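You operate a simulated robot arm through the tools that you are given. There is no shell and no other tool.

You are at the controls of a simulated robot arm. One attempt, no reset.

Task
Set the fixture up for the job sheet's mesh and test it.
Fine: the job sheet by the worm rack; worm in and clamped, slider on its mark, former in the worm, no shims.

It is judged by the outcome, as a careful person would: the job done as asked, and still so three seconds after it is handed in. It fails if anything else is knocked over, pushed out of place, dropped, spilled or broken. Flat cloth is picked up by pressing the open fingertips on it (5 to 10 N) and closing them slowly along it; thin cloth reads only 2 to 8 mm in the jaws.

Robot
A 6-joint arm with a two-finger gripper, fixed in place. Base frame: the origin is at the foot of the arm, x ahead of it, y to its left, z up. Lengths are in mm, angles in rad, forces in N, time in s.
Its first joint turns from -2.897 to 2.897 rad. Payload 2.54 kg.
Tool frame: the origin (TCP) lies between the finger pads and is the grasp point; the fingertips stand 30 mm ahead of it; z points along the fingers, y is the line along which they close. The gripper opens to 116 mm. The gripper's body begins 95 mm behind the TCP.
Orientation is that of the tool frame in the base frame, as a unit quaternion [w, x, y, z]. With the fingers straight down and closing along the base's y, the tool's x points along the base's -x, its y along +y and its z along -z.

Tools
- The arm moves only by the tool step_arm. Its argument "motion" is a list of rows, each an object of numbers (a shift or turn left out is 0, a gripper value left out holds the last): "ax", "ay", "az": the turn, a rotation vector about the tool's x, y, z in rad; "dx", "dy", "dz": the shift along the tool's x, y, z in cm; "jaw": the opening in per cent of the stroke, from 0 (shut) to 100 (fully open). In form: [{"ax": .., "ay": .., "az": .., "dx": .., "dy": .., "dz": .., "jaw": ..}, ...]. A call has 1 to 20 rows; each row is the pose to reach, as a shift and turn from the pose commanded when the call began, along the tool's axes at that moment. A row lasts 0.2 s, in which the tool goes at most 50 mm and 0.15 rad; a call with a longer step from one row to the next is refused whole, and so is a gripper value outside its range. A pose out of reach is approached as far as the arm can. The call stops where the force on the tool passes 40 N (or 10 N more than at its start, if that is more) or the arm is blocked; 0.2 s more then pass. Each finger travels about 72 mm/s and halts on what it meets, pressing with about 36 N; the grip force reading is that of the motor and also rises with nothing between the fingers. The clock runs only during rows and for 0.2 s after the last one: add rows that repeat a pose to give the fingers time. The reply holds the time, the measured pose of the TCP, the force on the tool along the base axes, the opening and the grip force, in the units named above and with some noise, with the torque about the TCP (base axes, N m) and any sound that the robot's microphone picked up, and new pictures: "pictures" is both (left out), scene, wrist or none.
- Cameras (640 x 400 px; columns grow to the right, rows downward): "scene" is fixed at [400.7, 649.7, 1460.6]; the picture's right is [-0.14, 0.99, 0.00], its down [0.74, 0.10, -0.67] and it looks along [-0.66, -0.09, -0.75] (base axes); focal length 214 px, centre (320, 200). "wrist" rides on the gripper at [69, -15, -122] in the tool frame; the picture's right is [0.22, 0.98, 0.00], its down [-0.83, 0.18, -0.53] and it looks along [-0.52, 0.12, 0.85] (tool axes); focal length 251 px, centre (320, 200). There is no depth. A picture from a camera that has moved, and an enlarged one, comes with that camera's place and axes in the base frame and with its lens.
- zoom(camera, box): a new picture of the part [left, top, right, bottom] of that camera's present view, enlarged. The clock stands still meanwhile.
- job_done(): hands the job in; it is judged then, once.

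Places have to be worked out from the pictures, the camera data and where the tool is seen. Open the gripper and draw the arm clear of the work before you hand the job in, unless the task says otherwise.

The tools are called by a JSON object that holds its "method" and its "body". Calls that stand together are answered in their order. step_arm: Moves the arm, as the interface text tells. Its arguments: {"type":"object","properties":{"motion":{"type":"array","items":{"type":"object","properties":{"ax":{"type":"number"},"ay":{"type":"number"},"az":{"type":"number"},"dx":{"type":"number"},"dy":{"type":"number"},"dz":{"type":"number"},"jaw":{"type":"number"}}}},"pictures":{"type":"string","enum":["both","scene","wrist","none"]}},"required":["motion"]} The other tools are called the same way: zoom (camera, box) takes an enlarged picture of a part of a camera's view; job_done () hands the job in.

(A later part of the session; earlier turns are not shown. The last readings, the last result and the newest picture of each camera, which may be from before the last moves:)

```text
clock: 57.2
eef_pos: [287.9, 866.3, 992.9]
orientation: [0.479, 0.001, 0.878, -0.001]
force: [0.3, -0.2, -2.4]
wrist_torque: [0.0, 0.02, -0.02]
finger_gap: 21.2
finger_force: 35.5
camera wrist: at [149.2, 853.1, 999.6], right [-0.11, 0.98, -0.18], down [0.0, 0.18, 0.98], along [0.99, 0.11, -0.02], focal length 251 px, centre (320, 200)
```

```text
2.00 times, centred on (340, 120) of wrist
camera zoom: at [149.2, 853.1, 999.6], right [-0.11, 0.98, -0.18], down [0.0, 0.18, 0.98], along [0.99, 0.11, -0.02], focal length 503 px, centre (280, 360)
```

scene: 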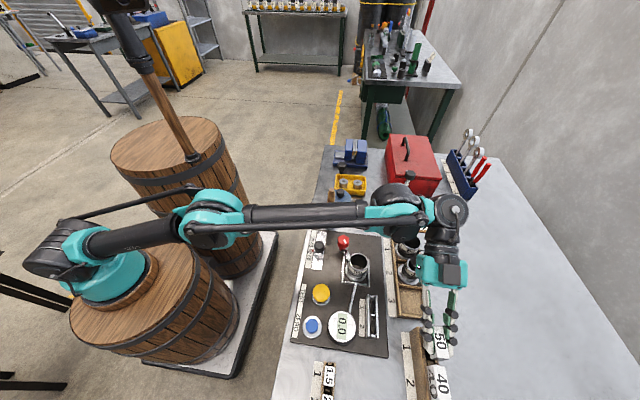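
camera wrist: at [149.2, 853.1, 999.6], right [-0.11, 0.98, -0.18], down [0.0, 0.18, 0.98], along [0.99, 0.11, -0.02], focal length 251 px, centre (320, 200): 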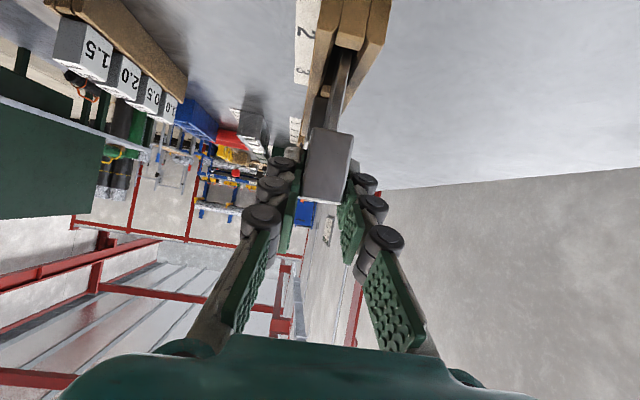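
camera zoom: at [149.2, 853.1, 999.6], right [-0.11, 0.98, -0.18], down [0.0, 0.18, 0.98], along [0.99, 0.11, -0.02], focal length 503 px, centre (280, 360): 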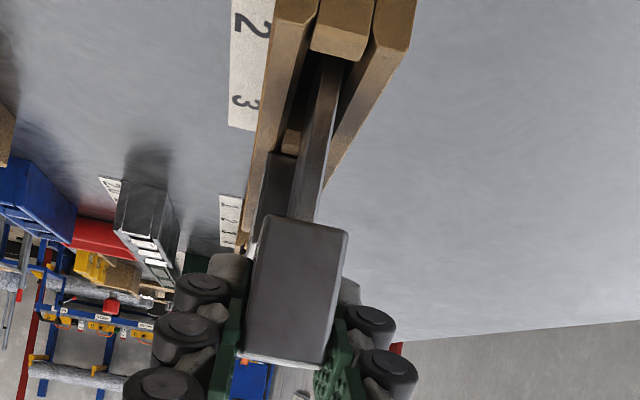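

Lifted about 41 mm and the blade is still partly in the slot. Lifting another 14 mm with a slight inward drift.

{"method": "step_arm", "body": {"motion": [{"dx": -0.4, "dz": -0.26, "dy": -0.05}, {"dx": -0.8, "dz": -0.51, "dy": -0.1}, {"dx": -1.18, "dz": -0.76, "dy": -0.15}, {"dx": -1.18, "dz": -0.76, "dy": -0.15}], "pictures": "wrist"}}

{"method": "zoom", "body": {"camera": "wrist", "box": [240, 20, 440, 220]}}

{"method": "zoom", "body": {"camera": "scene", "box": [390, 280, 480, 400]}}

```text
clock: 58.2
eef_pos: [288.7, 863.9, 1007.4]
orientation: [0.479, 0.001, 0.878, -0.002]
force: [-0.9, -0.4, -2.0]
wrist_torque: [-0.04, 0.01, 0.0]
finger_gap: 21.2
finger_force: 36.0
camera wrist: at [149.3, 851.6, 1013.4], right [-0.11, 0.98, -0.18], down [0.0, 0.18, 0.98], along [0.99, 0.11, -0.02], focal length 251 px, centre (320, 200)
```

wrist: 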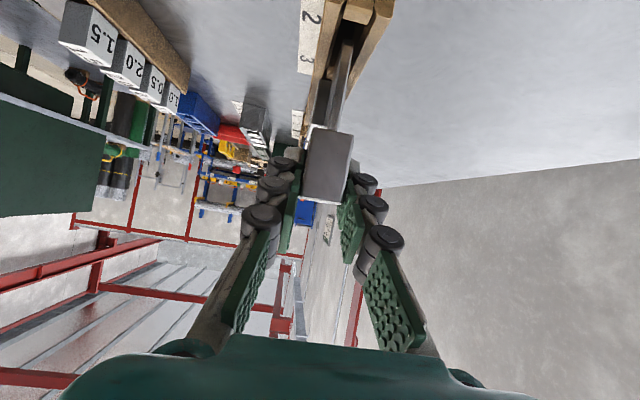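

```text
2.00 times, centred on (340, 120) of wrist
camera zoom: at [149.3, 851.6, 1013.4], right [-0.11, 0.98, -0.18], down [0.0, 0.18, 0.98], along [0.99, 0.11, -0.02], focal length 503 px, centre (280, 360)
```

zoom: 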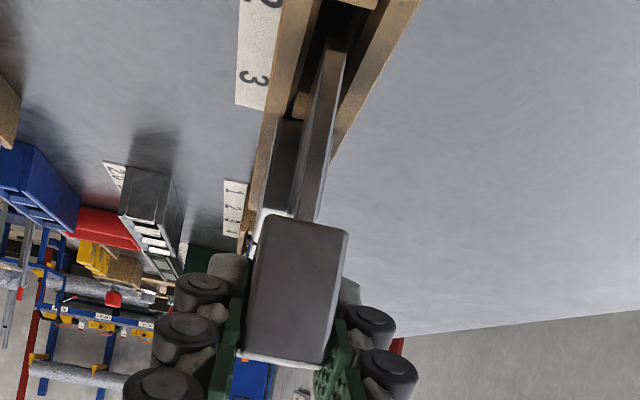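

```text
3.33 times, centred on (435, 340) of scene
camera zoom: at [400.7, 649.7, 1460.6], right [-0.14, 0.99, 0.0], down [0.74, 0.1, -0.67], along [-0.66, -0.09, -0.75], focal length 715 px, centre (-63, -267)
```

zoom: 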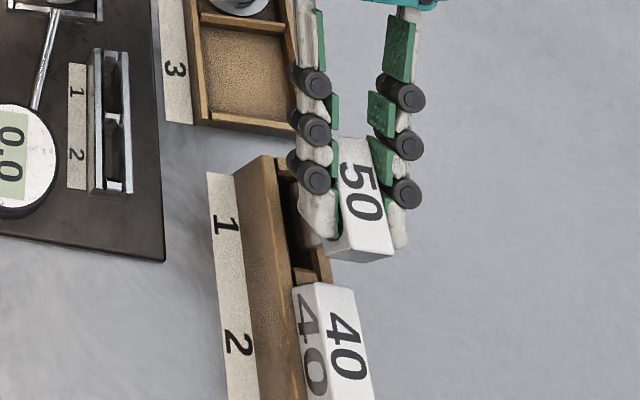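

The blade's lower end is now about at the rack top. Lifting a further 10 mm while drifting slightly inward, watching the force.

{"method": "step_arm", "body": {"motion": [{"dx": -0.42, "dz": -0.27, "dy": -0.1}, {"dx": -0.84, "dz": -0.54, "dy": -0.25}, {"dx": -1.0, "dz": -0.65, "dy": -0.35}, {"dx": -1.0, "dz": -0.65, "dy": -0.35}], "pictures": "wrist"}}

{"method": "zoom", "body": {"camera": "wrist", "box": [240, 0, 440, 200]}}

```text
clock: 59.2
eef_pos: [287.8, 862.4, 1018.7]
orientation: [0.479, 0.0, 0.878, -0.001]
force: [0.5, 0.1, -1.5]
wrist_torque: [-0.04, 0.02, -0.01]
finger_gap: 21.1
finger_force: 36.5
camera wrist: at [148.8, 848.4, 1025.5], right [-0.11, 0.98, -0.18], down [0.0, 0.18, 0.98], along [0.99, 0.11, -0.02], focal length 251 px, centre (320, 200)
```

wrist: 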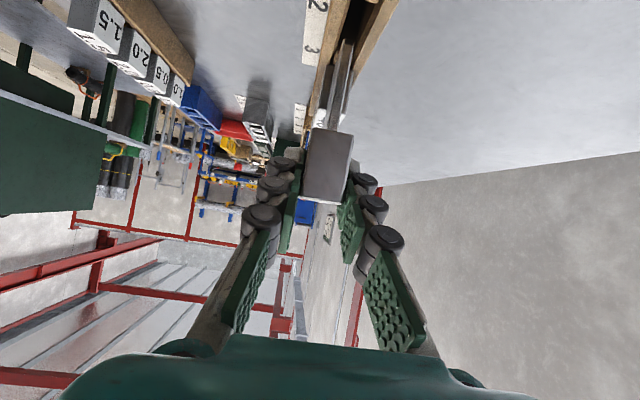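

```text
2.00 times, centred on (340, 100) of wrist
camera zoom: at [148.8, 848.4, 1025.5], right [-0.11, 0.98, -0.18], down [0.0, 0.18, 0.98], along [0.99, 0.11, -0.02], focal length 503 px, centre (280, 400)
```

zoom: 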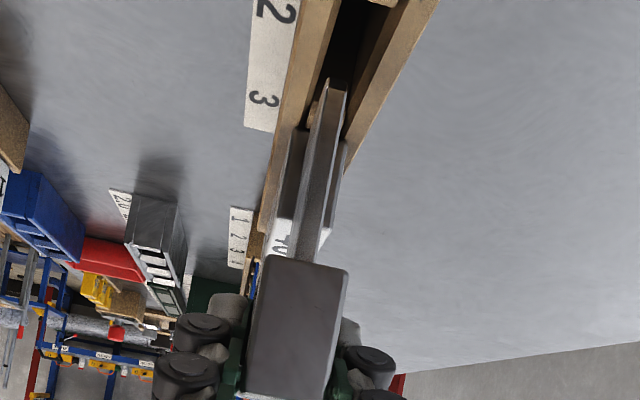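

The blade is fully clear of the rack, with its bottom about 80 mm below the TCP. I'll carry it over the worm at about (134, 716), keeping the blade bottom well above the rim.

{"method": "step_arm", "body": {"motion": [{"dx": -0.5, "dy": -1.0, "dz": -0.6}, {"dx": -0.6, "dy": -4.0, "dz": -2.0}, {"dx": 0.9, "dy": -7.0, "dz": -4.5}, {"dx": 2.5, "dy": -10.0, "dz": -7.0}, {"dx": 4.2, "dy": -12.5, "dz": -9.5}, {"dx": 5.8, "dy": -14.0, "dz": -12.0}, {"dx": 7.0, "dy": -14.6, "dz": -13.8}, {"dx": 7.57, "dy": -14.6, "dz": -14.75}, {"dx": 7.57, "dy": -14.6, "dz": -14.75}]}}

{"method": "zoom", "body": {"camera": "wrist", "box": [240, 0, 440, 200]}}

{"method": "zoom", "body": {"camera": "scene", "box": [320, 220, 410, 310]}}

```text
clock: 61.2
eef_pos: [122.9, 714.9, 1033.5]
orientation: [0.48, 0.001, 0.877, -0.002]
force: [-0.2, -0.2, -2.4]
wrist_torque: [0.02, 0.07, 0.01]
finger_gap: 21.3
finger_force: 35.9
camera wrist: at [-16.3, 702.8, 1041.4], right [-0.11, 0.98, -0.18], down [0.0, 0.18, 0.98], along [0.99, 0.11, -0.02], focal length 251 px, centre (320, 200)
```

scene: 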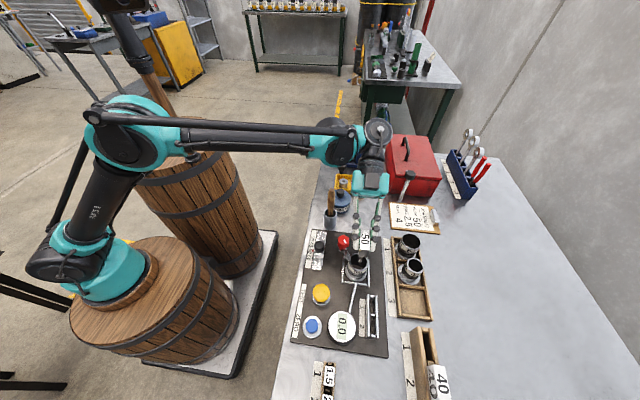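
wrist: 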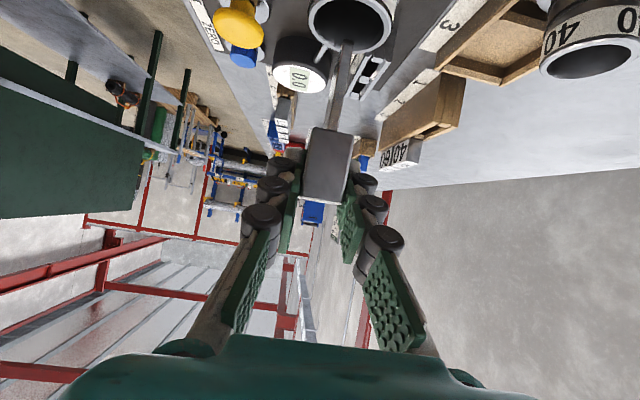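

```text
2.00 times, centred on (340, 100) of wrist
camera zoom: at [-16.3, 702.8, 1041.4], right [-0.11, 0.98, -0.18], down [0.0, 0.18, 0.98], along [0.99, 0.11, -0.02], focal length 503 px, centre (280, 400)
```

zoom: 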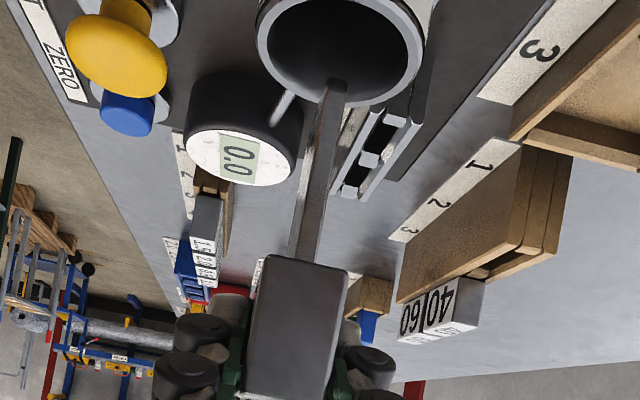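

```text
4.44 times, centred on (365, 265) of scene
camera zoom: at [400.7, 649.7, 1460.6], right [-0.14, 0.99, 0.0], down [0.74, 0.1, -0.67], along [-0.66, -0.09, -0.75], focal length 953 px, centre (120, -89)
```

zoom: 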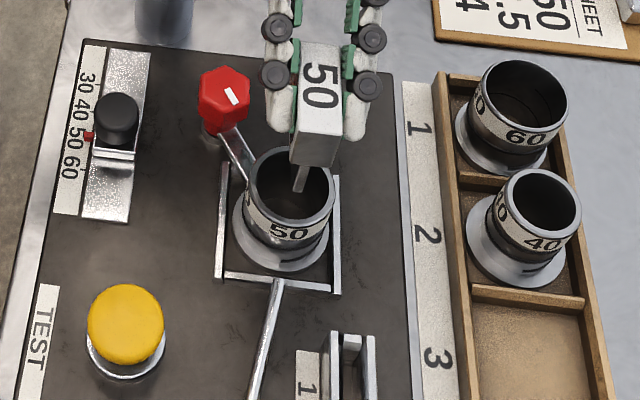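

The cap centre is over about (135, 715.8), the worm is at about (133, 716), and the blade (about 30 mm wide) has good clearance inside. Lowering 40 mm with a 1.5 mm −x correction.

{"method": "step_arm", "body": {"motion": [{"dx": 0.9, "dy": -0.05, "dz": 0.4}, {"dx": 1.75, "dy": -0.05, "dz": 0.95}, {"dx": 2.6, "dy": -0.05, "dz": 1.5}, {"dx": 3.45, "dy": -0.05, "dz": 2.03}, {"dx": 3.45, "dy": -0.05, "dz": 2.03}]}}

{"method": "zoom", "body": {"camera": "wrist", "box": [240, 20, 440, 220]}}

{"method": "zoom", "body": {"camera": "scene", "box": [320, 230, 400, 300]}}

```text
clock: 62.4
eef_pos: [121.2, 716.1, 994.9]
orientation: [0.478, 0.001, 0.878, -0.002]
force: [-0.4, 0.4, -2.3]
wrist_torque: [0.0, 0.01, 0.0]
finger_gap: 21.4
finger_force: 36.2
camera wrist: at [-17.6, 702.3, 1001.6], right [-0.11, 0.98, -0.18], down [0.0, 0.18, 0.98], along [0.99, 0.11, -0.02], focal length 251 px, centre (320, 200)
```

scene: 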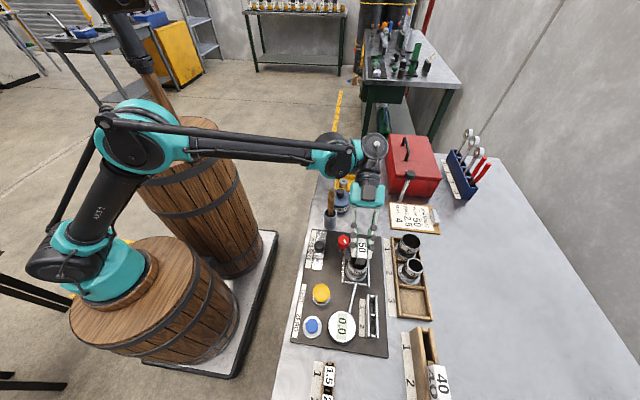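
wrist: 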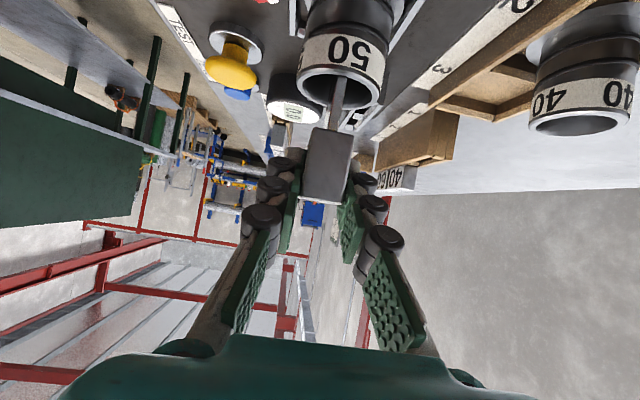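

```text
2.00 times, centred on (340, 120) of wrist
camera zoom: at [-17.6, 702.3, 1001.6], right [-0.11, 0.98, -0.18], down [0.0, 0.18, 0.98], along [0.99, 0.11, -0.02], focal length 503 px, centre (280, 360)
```

zoom: 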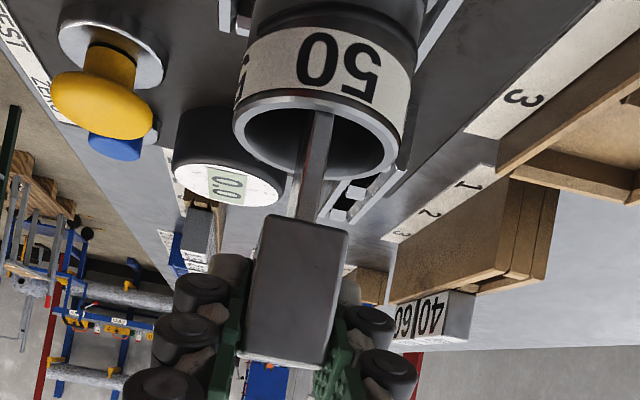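

```text
5.71 times, centred on (360, 265) of scene
camera zoom: at [400.7, 649.7, 1460.6], right [-0.14, 0.99, 0.0], down [0.74, 0.1, -0.67], along [-0.66, -0.09, -0.75], focal length 1226 px, centre (91, -171)
```

zoom: 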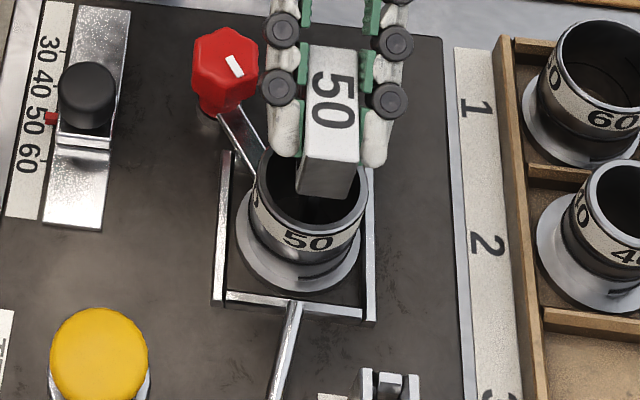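

The blade is entering the worm bore cleanly, with no side force. Lowering another 34 mm.

{"method": "step_arm", "body": {"motion": [{"dx": 0.84, "dz": 0.54}, {"dx": 1.68, "dz": 1.08}, {"dx": 2.4, "dz": 1.54}, {"dx": 2.86, "dz": 1.84}, {"dx": 2.86, "dz": 1.84}]}}

{"method": "zoom", "body": {"camera": "wrist", "box": [240, 60, 440, 260]}}

{"method": "zoom", "body": {"camera": "scene", "box": [320, 230, 400, 300]}}

```text
clock: 63.6
eef_pos: [122.7, 715.3, 963.2]
orientation: [0.48, 0.001, 0.877, 0.0]
force: [0.4, 5.2, 24.4]
wrist_torque: [0.09, -0.69, 0.07]
finger_gap: 21.5
finger_force: 35.9
camera wrist: at [-17.6, 701.9, 968.9], right [-0.11, 0.98, -0.18], down [0.0, 0.18, 0.98], along [0.99, 0.11, -0.02], focal length 251 px, centre (320, 200)
```

scene: 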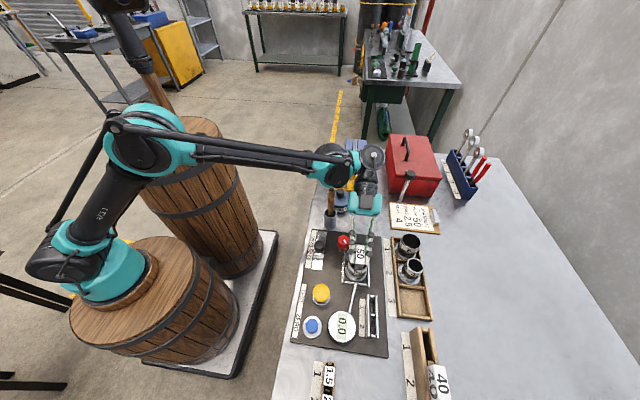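
wrist: 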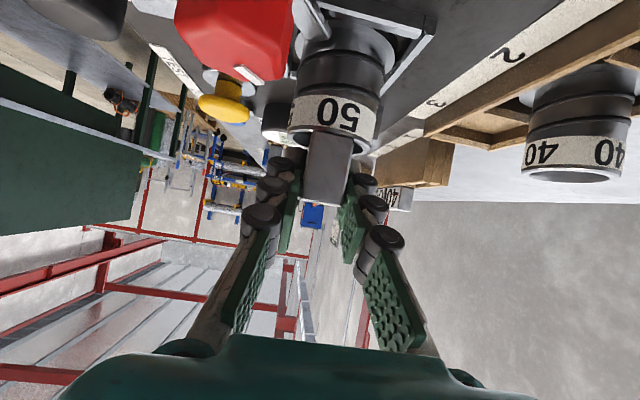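

```text
2.00 times, centred on (340, 160) of wrist
camera zoom: at [-17.6, 701.9, 968.9], right [-0.11, 0.98, -0.18], down [0.0, 0.18, 0.98], along [0.99, 0.11, -0.02], focal length 503 px, centre (280, 280)
```

zoom: 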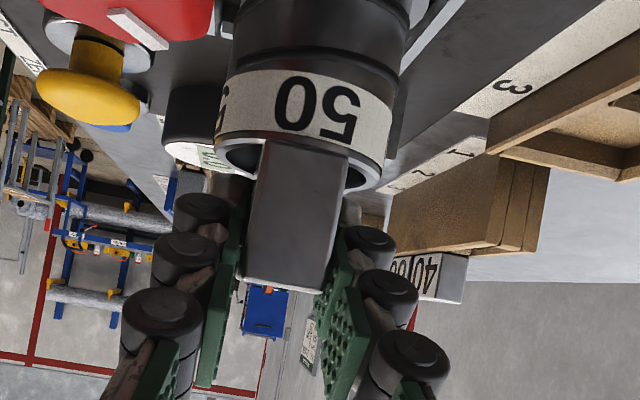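

```text
5.71 times, centred on (360, 265) of scene
camera zoom: at [400.7, 649.7, 1460.6], right [-0.14, 0.99, 0.0], down [0.74, 0.1, -0.67], along [-0.66, -0.09, -0.75], focal length 1226 px, centre (91, -171)
```

zoom: 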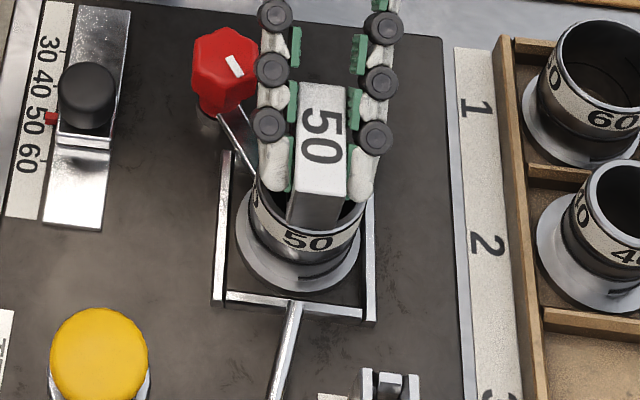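

Contact came at z≈963 (about 24 N), centred near x=TCP+26. That means the blade's +x lower corner is touching inside the bore and the cap isn't seated yet. I'll lift 4 mm, shift 2.5 mm toward −x and lower again.

{"method": "step_arm", "body": {"motion": [{"dx": -0.34, "dz": -0.22}, {"dx": -0.2, "dz": -0.43}, {"dx": -0.2, "dz": -0.43}], "pictures": "none"}}

{"method": "step_arm", "body": {"motion": [{"dx": 0.17, "dz": 0.11}, {"dx": 0.34, "dz": 0.22}, {"dx": 0.42, "dz": 0.27}], "pictures": "none"}}

```text
clock: 64.4
eef_pos: [120.7, 715.8, 964.8]
orientation: [0.479, 0.0, 0.878, -0.001]
force: [11.9, -0.6, -6.2]
wrist_torque: [-0.1, -0.94, 0.01]
finger_gap: 21.2
finger_force: 36.0
```

```text
clock: 65.2
eef_pos: [119.7, 715.0, 960.4]
orientation: [0.48, 0.001, 0.877, -0.001]
force: [11.4, 2.1, 21.4]
wrist_torque: [0.1, -0.43, 0.03]
finger_gap: 21.4
finger_force: 36.0
```

Now there's a +12 N side force about 79 mm below the TCP, so the blade's −x lower edge is touching the bore wall. I'll look before adjusting further.

{"method": "step_arm", "body": {"motion": [{"dx": -0.25, "dz": -0.16}, {"dx": -0.25, "dz": -0.16}]}}

{"method": "zoom", "body": {"camera": "scene", "box": [335, 240, 385, 290]}}

{"method": "zoom", "body": {"camera": "wrist", "box": [270, 60, 410, 220]}}

```text
clock: 65.8
eef_pos: [119.9, 714.5, 962.6]
orientation: [0.479, 0.0, 0.878, -0.001]
force: [11.0, -0.8, -5.7]
wrist_torque: [-0.01, -0.76, -0.03]
finger_gap: 21.3
finger_force: 35.8
camera wrist: at [-19.7, 702.1, 969.2], right [-0.12, 0.98, -0.18], down [0.0, 0.18, 0.98], along [0.99, 0.11, -0.02], focal length 251 px, centre (320, 200)
```

scene: 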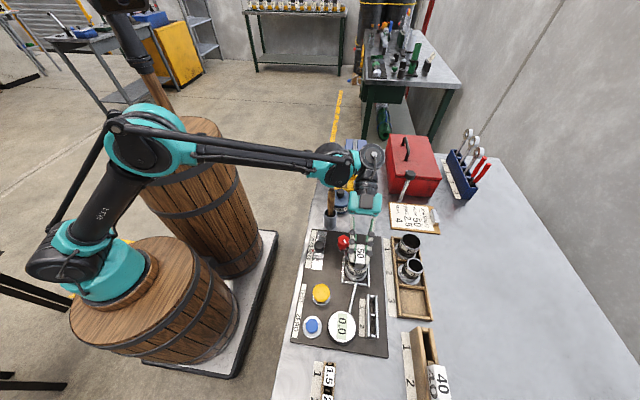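
wrist: 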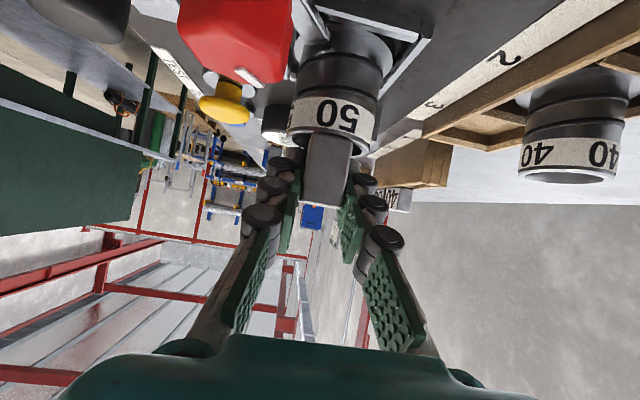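

```text
8.00 times, centred on (360, 265) of scene
camera zoom: at [400.7, 649.7, 1460.6], right [-0.14, 0.99, 0.0], down [0.74, 0.1, -0.67], along [-0.66, -0.09, -0.75], focal length 1716 px, centre (0, -320)
```

zoom: 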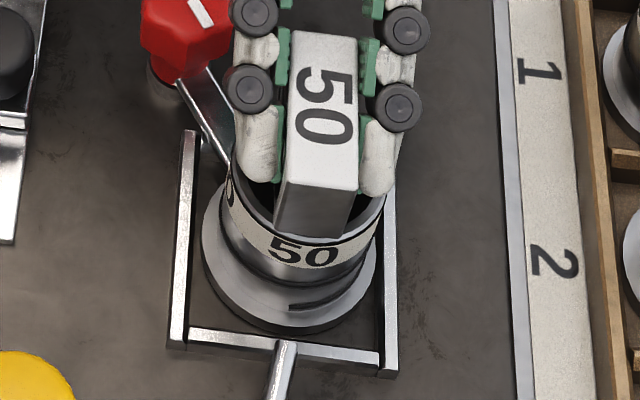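

```text
2.50 times, centred on (340, 140) of wrist
camera zoom: at [-19.7, 702.1, 969.2], right [-0.12, 0.98, -0.18], down [0.0, 0.18, 0.98], along [0.99, 0.11, -0.02], focal length 629 px, centre (270, 350)
```

zoom: 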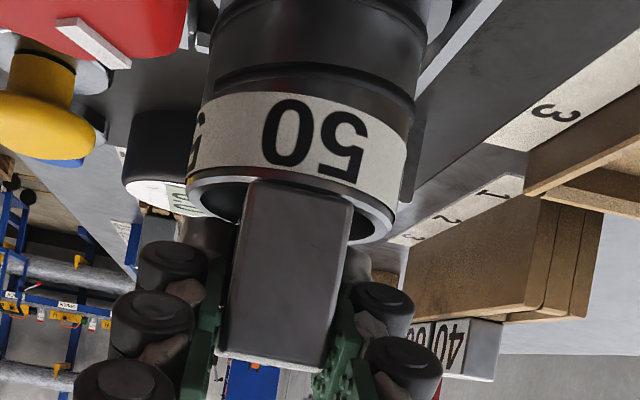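

Readings suggest the cap bottom is almost on the rim (z≈930) and the former is slightly tilted in the grip, with its lower end leaning to −x. I'll shift +2 mm in x to relieve the wall contact and recheck the forces.

{"method": "step_arm", "body": {"motion": [{"dx": -0.054, "dz": 0.084}, {"dx": -0.108, "dz": 0.168}, {"dx": -0.108, "dz": 0.168}], "pictures": "none"}}

```text
clock: 66.6
eef_pos: [121.0, 715.1, 962.7]
orientation: [0.48, 0.0, 0.877, -0.001]
force: [0.2, -0.2, -1.8]
wrist_torque: [0.0, 0.01, 0.02]
finger_gap: 21.3
finger_force: 35.9
```

Free of side load now. Lowering in small steps to seat the cap on the rim.

{"method": "step_arm", "body": {"motion": [{"dx": 0.084, "dz": 0.054}, {"dx": 0.168, "dz": 0.108}, {"dx": 0.168, "dz": 0.108}], "pictures": "none"}}

```text
clock: 67.4
eef_pos: [122.1, 715.5, 961.7]
orientation: [0.479, 0.0, 0.878, -0.001]
force: [-0.1, 0.5, 2.0]
wrist_torque: [0.07, 0.06, -0.01]
finger_gap: 21.0
finger_force: 36.5
```

{"method": "step_arm", "body": {"motion": [{"dx": 0.042, "dz": 0.027}, {"dx": 0.084, "dz": 0.054}, {"dx": 0.084, "dz": 0.054}]}}

{"method": "zoom", "body": {"camera": "scene", "box": [335, 240, 385, 290]}}

{"method": "zoom", "body": {"camera": "wrist", "box": [270, 60, 410, 220]}}

```text
clock: 68.2
eef_pos: [121.2, 714.8, 961.1]
orientation: [0.48, 0.0, 0.877, -0.001]
force: [-1.5, 5.5, 19.1]
wrist_torque: [0.22, 0.27, 0.06]
finger_gap: 21.3
finger_force: 35.7
camera wrist: at [-18.0, 701.6, 967.7], right [-0.11, 0.98, -0.18], down [0.0, 0.18, 0.98], along [0.99, 0.11, -0.02], focal length 251 px, centre (320, 200)
```

scene: 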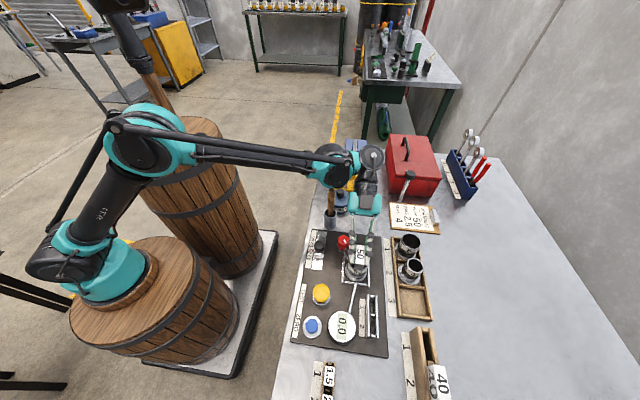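
wrist: 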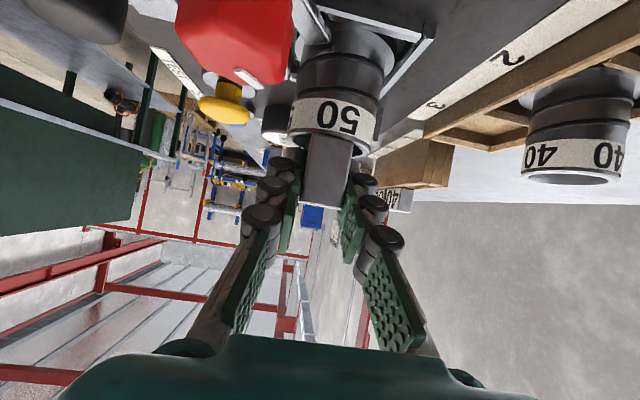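

```text
8.00 times, centred on (360, 265) of scene
camera zoom: at [400.7, 649.7, 1460.6], right [-0.14, 0.99, 0.0], down [0.74, 0.1, -0.67], along [-0.66, -0.09, -0.75], focal length 1716 px, centre (0, -320)
```

zoom: 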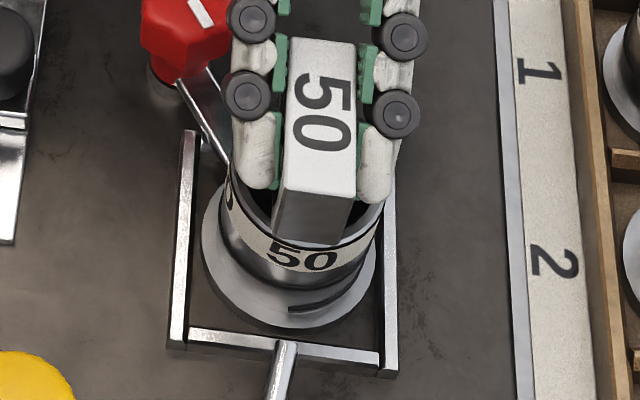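

```text
2.50 times, centred on (340, 140) of wrist
camera zoom: at [-18.0, 701.6, 967.7], right [-0.11, 0.98, -0.18], down [0.0, 0.18, 0.98], along [0.99, 0.11, -0.02], focal length 629 px, centre (270, 350)
```

zoom: 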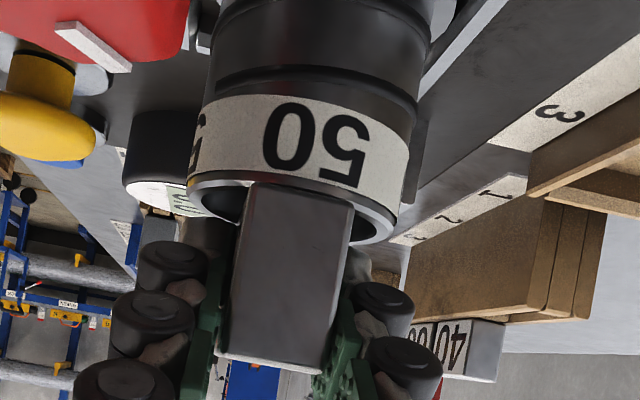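

The cap is resting on the rim with the blade inside the bore. I'll ease the pressure and open the fingers slowly.

{"method": "step_arm", "body": {"motion": [{"dx": -0.1, "dz": -0.065}, {"dx": -0.1, "dz": -0.065, "jaw": 20}, {"dx": -0.1, "dz": -0.065, "jaw": 24}, {"dx": -0.1, "dz": -0.065, "jaw": 32}, {"dx": -0.1, "dz": -0.065, "jaw": 45}, {"dx": -0.1, "dz": -0.065, "jaw": 45}]}}

{"method": "zoom", "body": {"camera": "scene", "box": [335, 240, 385, 290]}}

{"method": "zoom", "body": {"camera": "wrist", "box": [270, 60, 410, 220]}}

```text
clock: 69.6
eef_pos: [120.3, 713.8, 962.7]
orientation: [0.48, 0.0, 0.877, 0.0]
force: [0.8, -0.4, 0.0]
wrist_torque: [-0.04, -0.01, 0.02]
finger_gap: 52.2
finger_force: 0.2
camera wrist: at [-18.1, 701.7, 968.3], right [-0.11, 0.98, -0.18], down [0.0, 0.18, 0.98], along [0.99, 0.11, -0.02], focal length 251 px, centre (320, 200)
```

scene: 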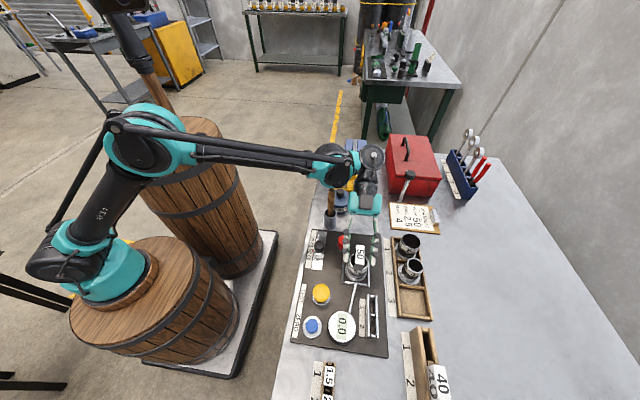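
wrist: 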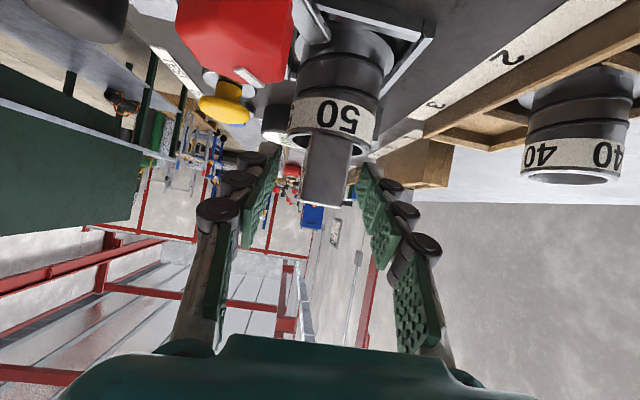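

```text
8.00 times, centred on (360, 265) of scene
camera zoom: at [400.7, 649.7, 1460.6], right [-0.14, 0.99, 0.0], down [0.74, 0.1, -0.67], along [-0.66, -0.09, -0.75], focal length 1716 px, centre (0, -320)
```

zoom: 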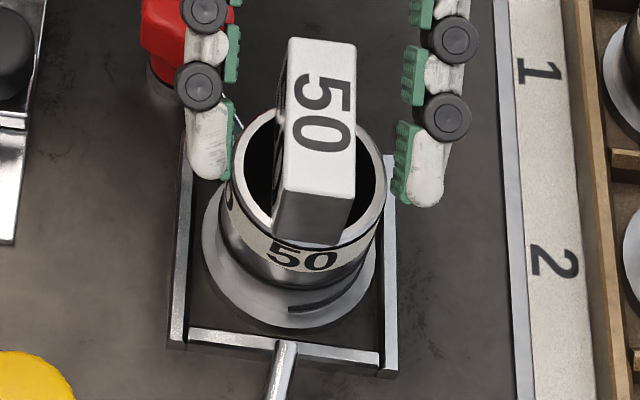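

```text
2.50 times, centred on (340, 140) of wrist
camera zoom: at [-18.1, 701.7, 968.3], right [-0.11, 0.98, -0.18], down [0.0, 0.18, 0.98], along [0.99, 0.11, -0.02], focal length 629 px, centre (270, 350)
```

zoom: 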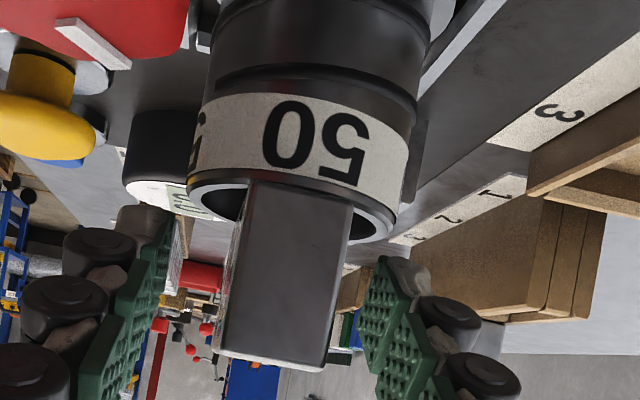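

The former sits squarely on the worm rim with its blade inside. Retreating straight up, then righting the gripper.

{"method": "step_arm", "body": {"motion": [{"dx": -1.26, "dz": -0.81}, {"dx": -2.94, "dz": -1.89}, {"dx": -4.6, "dz": -2.97}, {"dx": -6.3, "dz": -4.05}, {"dx": -7.5, "dz": -4.86}, {"dx": -7.5, "dz": -4.86, "ay": 0.14}, {"dx": -7.5, "dz": -4.86, "ay": 0.28}, {"dx": -7.5, "dz": -4.86, "ay": 0.42}, {"dx": -7.5, "dz": -4.86, "ay": 0.56}, {"dx": -7.5, "dz": -4.86, "ay": 0.7}, {"dx": -7.5, "dz": -4.86, "ay": 0.84}, {"dx": -7.5, "dz": -4.86, "ay": 0.98}, {"dx": -7.5, "dz": -4.86, "ay": 0.999}, {"dx": -7.5, "dz": -4.86, "ay": 0.999}]}}

{"method": "zoom", "body": {"camera": "scene", "box": [295, 225, 395, 350]}}

```text
clock: 72.6
eef_pos: [120.7, 714.1, 1051.3]
orientation: [0.0, 0.0, 1.0, -0.001]
force: [-0.4, -0.1, 0.3]
wrist_torque: [0.0, 0.02, -0.02]
finger_gap: 52.3
finger_force: 0.1
camera wrist: at [52.4, 701.9, 1171.7], right [-0.21, 0.98, 0.0], down [0.83, 0.18, 0.53], along [0.52, 0.11, -0.85], focal length 251 px, centre (320, 200)
```

scene: 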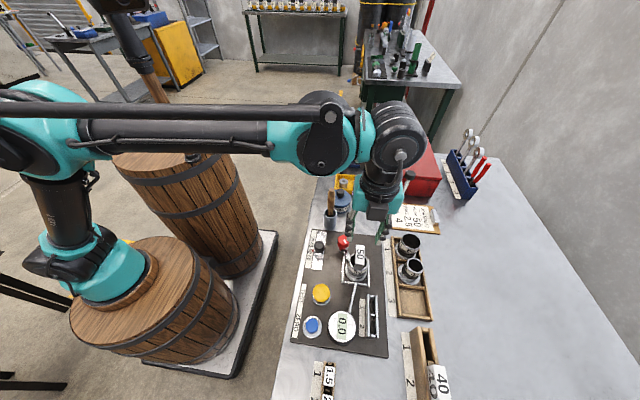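
wrist: 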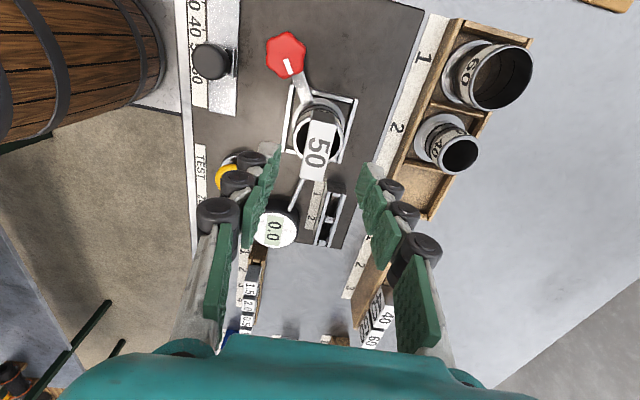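

```text
3.20 times, centred on (345, 288) of scene
camera zoom: at [400.7, 649.7, 1460.6], right [-0.14, 0.99, 0.0], down [0.74, 0.1, -0.67], along [-0.66, -0.09, -0.75], focal length 686 px, centre (240, -80)
```

zoom: 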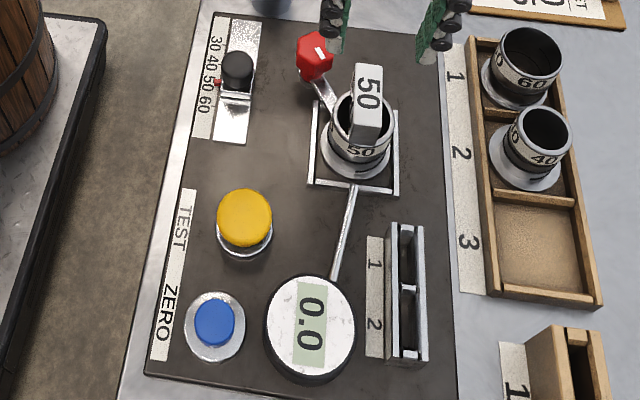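

Everything is set: worm 50 clamped, slider at 50, former in the worm, shim slots empty. Now the test: I'll close the fingers and hover over the yellow TEST button at about (215, 627).

{"method": "step_arm", "body": {"motion": [{"dx": -2.4, "dy": -2.2, "dz": 1, "jaw": 20}, {"dx": -4.8, "dy": -4.4, "dz": 2, "jaw": 0}, {"dx": -7.2, "dy": -6.6, "dz": 3, "jaw": 0}, {"dx": -9.35, "dy": -8.7, "dz": 5, "jaw": 0}, {"dx": -9.35, "dy": -8.7, "dz": 5, "jaw": 0}]}}

{"method": "zoom", "body": {"camera": "wrist", "box": [250, 80, 390, 200]}}

{"method": "zoom", "body": {"camera": "scene", "box": [300, 265, 360, 345]}}

```text
clock: 73.8
eef_pos: [214.5, 628.1, 1000.9]
orientation: [0.001, 0.001, 1.0, -0.002]
force: [0.1, -0.5, -0.6]
wrist_torque: [-0.01, 0.01, 0.0]
finger_gap: 0.1
finger_force: 28.1
camera wrist: at [145.6, 614.7, 1121.8], right [-0.21, 0.98, 0.0], down [0.83, 0.18, 0.53], along [0.52, 0.11, -0.85], focal length 251 px, centre (320, 200)
```

scene: 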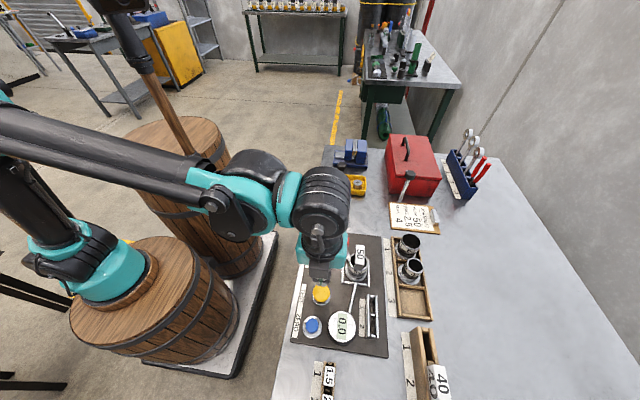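
wrist: 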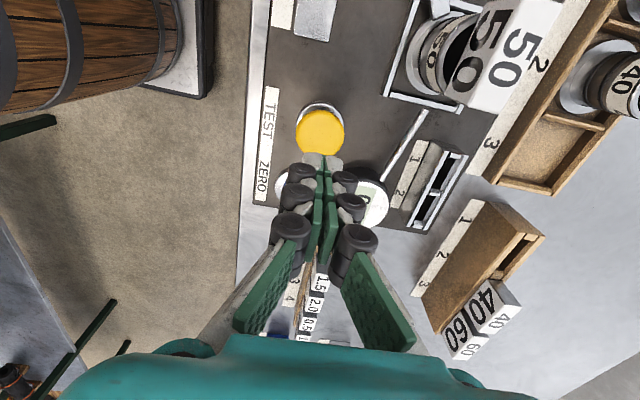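

```text
3.33 times, centred on (320, 140) of wrist
camera zoom: at [145.6, 614.7, 1121.8], right [-0.21, 0.98, 0.0], down [0.83, 0.18, 0.53], along [0.52, 0.11, -0.85], focal length 838 px, centre (320, 400)
```

zoom: 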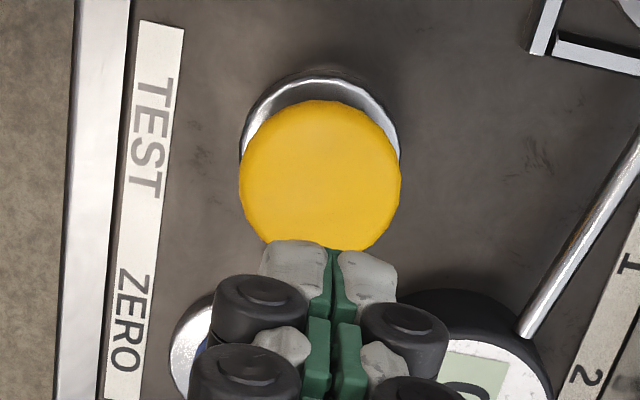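

```text
5.00 times, centred on (330, 305) of scene
camera zoom: at [400.7, 649.7, 1460.6], right [-0.14, 0.99, 0.0], down [0.74, 0.1, -0.67], along [-0.66, -0.09, -0.75], focal length 1072 px, centre (270, -325)
```

zoom: 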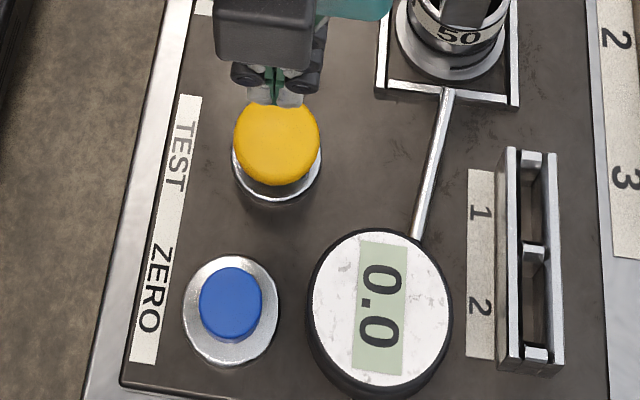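

The button is centred under the closed fingertips to within about 1.5 mm. Descending to just above it.

{"method": "step_arm", "body": {"motion": [{"dx": -0.1, "dy": 0.1, "dz": 2.5}, {"dx": -0.1, "dy": 0.1, "dz": 5}, {"dx": -0.1, "dy": 0.1, "dz": 6.8}, {"dx": -0.1, "dy": 0.1, "dz": 6.8}], "pictures": "none"}}

{"method": "step_arm", "body": {"motion": [{"dz": 0.3}, {"dz": 0.6}, {"dz": 0.9}, {"dz": 1.2}, {"dz": 1.2}]}}

```text
clock: 74.8
eef_pos: [214.5, 629.1, 933.8]
orientation: [0.001, 0.001, 1.0, -0.001]
force: [0.4, 0.1, 4.7]
wrist_torque: [-0.01, 0.0, 0.01]
finger_gap: 0.0
finger_force: 28.6
heard: click
```

```text
clock: 75.5
eef_pos: [215.7, 629.4, 929.8]
orientation: [0.001, 0.001, 1.0, 0.0]
force: [-1.3, 0.7, 30.5]
wrist_torque: [0.03, 0.03, 0.06]
finger_gap: 6.1
finger_force: 28.7
stopped in row 3: the force on the tool passed its limit at 44 N (the readings are from after the stop); the commanded pose is now the measured one
camera wrist: at [146.3, 615.4, 1050.7], right [-0.21, 0.98, 0.0], down [0.83, 0.18, 0.54], along [0.52, 0.11, -0.84], focal length 251 px, centre (320, 200)
```

scene: 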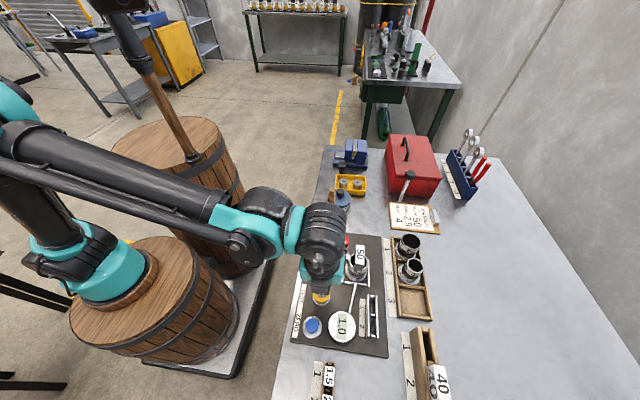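
wrist: 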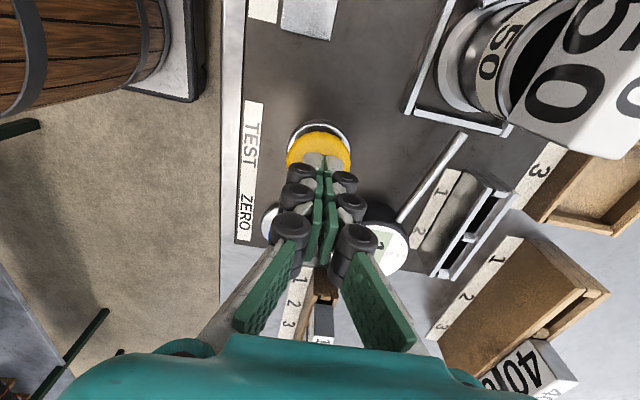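

A click was heard, so the TEST press registered and the display changed. Backing off straight up now and reading the dial.

{"method": "step_arm", "body": {"motion": [{"dz": -1.5}, {"dz": -4}, {"dz": -7}, {"dz": -7}]}}

{"method": "zoom", "body": {"camera": "scene", "box": [300, 265, 390, 345]}}

```text
clock: 76.5
eef_pos: [215.0, 630.3, 997.9]
orientation: [0.001, 0.001, 1.0, -0.001]
force: [-0.1, 0.6, 0.0]
wrist_torque: [0.01, 0.03, -0.01]
finger_gap: 0.0
finger_force: 28.8
camera wrist: at [146.4, 616.3, 1118.5], right [-0.21, 0.98, 0.0], down [0.83, 0.18, 0.53], along [0.52, 0.11, -0.84], focal length 251 px, centre (320, 200)
```

scene: 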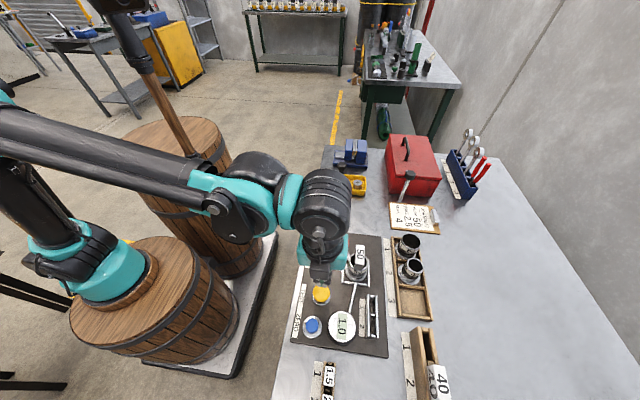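
wrist: 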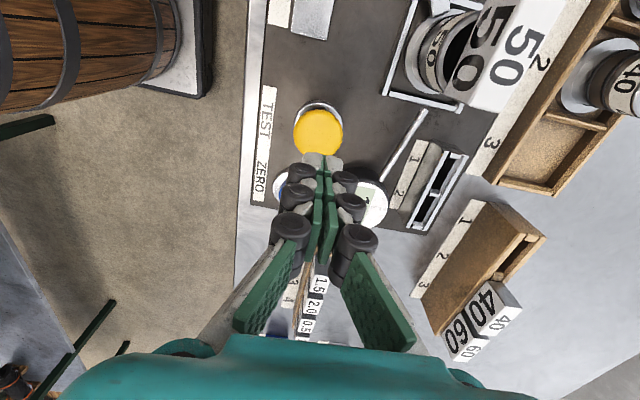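

```text
5.00 times, centred on (345, 305) of scene
camera zoom: at [400.7, 649.7, 1460.6], right [-0.14, 0.99, 0.0], down [0.74, 0.1, -0.67], along [-0.66, -0.09, -0.75], focal length 1072 px, centre (195, -325)
```

zoom: 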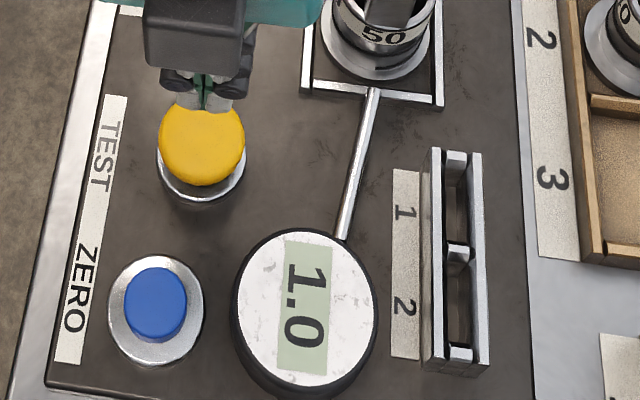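

The test reads 1.0 and stays on the display; no shims were asked for, so the slots stay empty. Before withdrawing I'll place the wrist camera directly above the slider pointer for a parallax-free check of the 50 mark.

{"method": "step_arm", "body": {"motion": [{"dx": 1.5, "dy": -0.8, "dz": -0.5}, {"dx": 3.0, "dy": -1.6, "dz": -1}, {"dx": 4.5, "dy": -2.4, "dz": -1}, {"dx": 5.85, "dy": -3.0, "dz": -1}, {"dx": 5.85, "dy": -3.0, "dz": -1}]}}

{"method": "zoom", "body": {"camera": "wrist", "box": [300, 20, 350, 70]}}

{"method": "zoom", "body": {"camera": "wrist", "box": [310, 32, 330, 52]}}

```text
clock: 77.7
eef_pos: [157.3, 600.6, 1007.8]
orientation: [0.0, 0.001, 1.0, 0.0]
force: [0.2, 0.3, -0.5]
wrist_torque: [-0.03, 0.03, 0.06]
finger_gap: 0.0
finger_force: 27.6
camera wrist: at [87.9, 586.5, 1128.8], right [-0.21, 0.98, 0.0], down [0.83, 0.18, 0.53], along [0.52, 0.11, -0.84], focal length 251 px, centre (320, 200)
```

scene: 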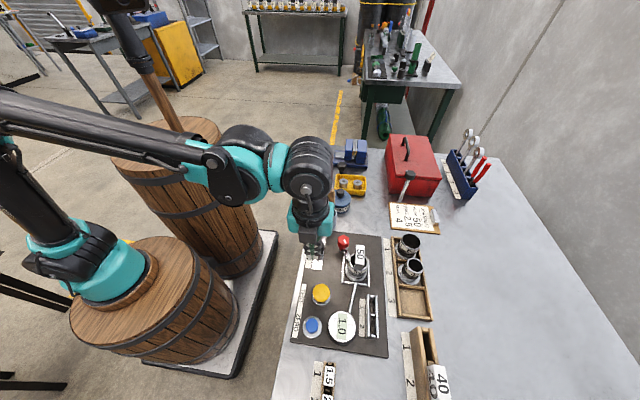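
wrist: 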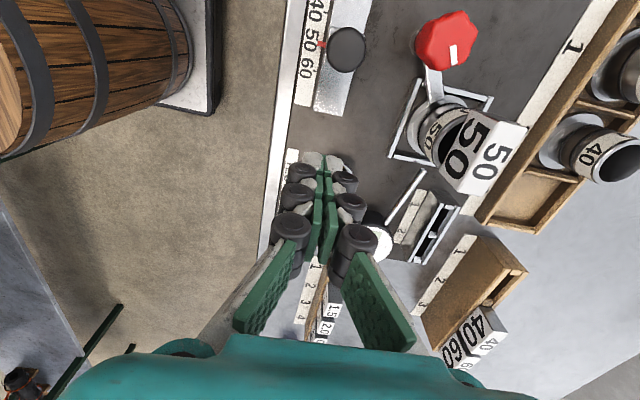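

```text
8.00 times, centred on (325, 45) of wrist
camera zoom: at [87.9, 586.5, 1128.8], right [-0.21, 0.98, 0.0], down [0.83, 0.18, 0.53], along [0.52, 0.11, -0.84], focal length 2012 px, centre (280, 1440)
```

zoom: 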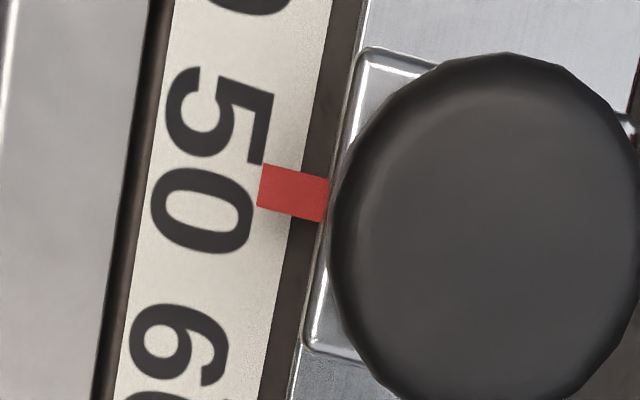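

```text
16.00 times, centred on (320, 42) of wrist
camera zoom: at [87.9, 586.5, 1128.8], right [-0.21, 0.98, 0.0], down [0.83, 0.18, 0.53], along [0.52, 0.11, -0.84], focal length 4023 px, centre (320, 2728)
```

zoom: 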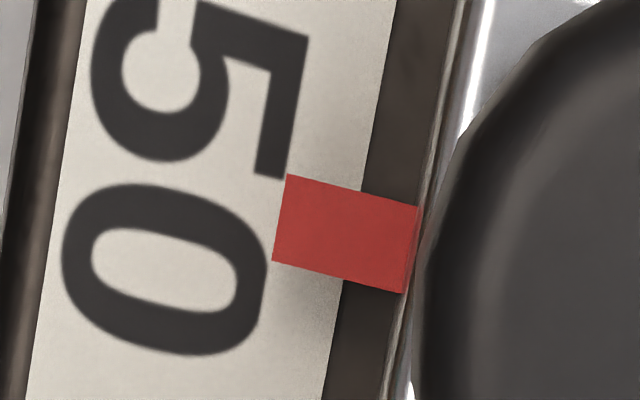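

This is a nearly parallax-free view. I'll include the neighbouring ticks to interpolate where the hidden 50 tick lies.

{"method": "zoom", "body": {"camera": "wrist", "box": [290, 0, 350, 90]}}

{"method": "zoom", "body": {"camera": "wrist", "box": [300, 5, 340, 30]}}

{"method": "zoom", "body": {"camera": "wrist", "box": [295, 50, 335, 75]}}

```text
4.44 times, centred on (320, 45) of wrist
camera zoom: at [87.9, 586.5, 1128.8], right [-0.21, 0.98, 0.0], down [0.83, 0.18, 0.53], along [0.52, 0.11, -0.84], focal length 1118 px, centre (320, 889)
```

zoom: 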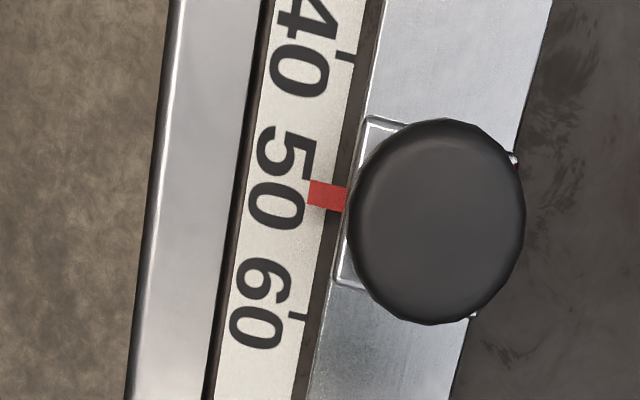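

```text
16.00 times, centred on (320, 18) of wrist
camera zoom: at [87.9, 586.5, 1128.8], right [-0.21, 0.98, 0.0], down [0.83, 0.18, 0.53], along [0.52, 0.11, -0.84], focal length 4023 px, centre (320, 3120)
```

zoom: 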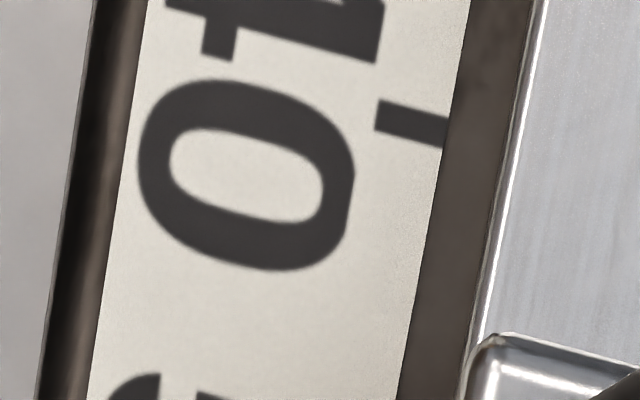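

```text
16.00 times, centred on (315, 62) of wrist
camera zoom: at [87.9, 586.5, 1128.8], right [-0.21, 0.98, 0.0], down [0.83, 0.18, 0.53], along [0.52, 0.11, -0.84], focal length 4023 px, centre (400, 2400)
```

zoom: 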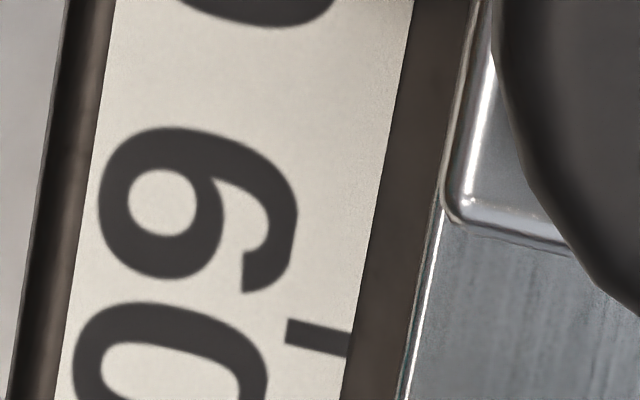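

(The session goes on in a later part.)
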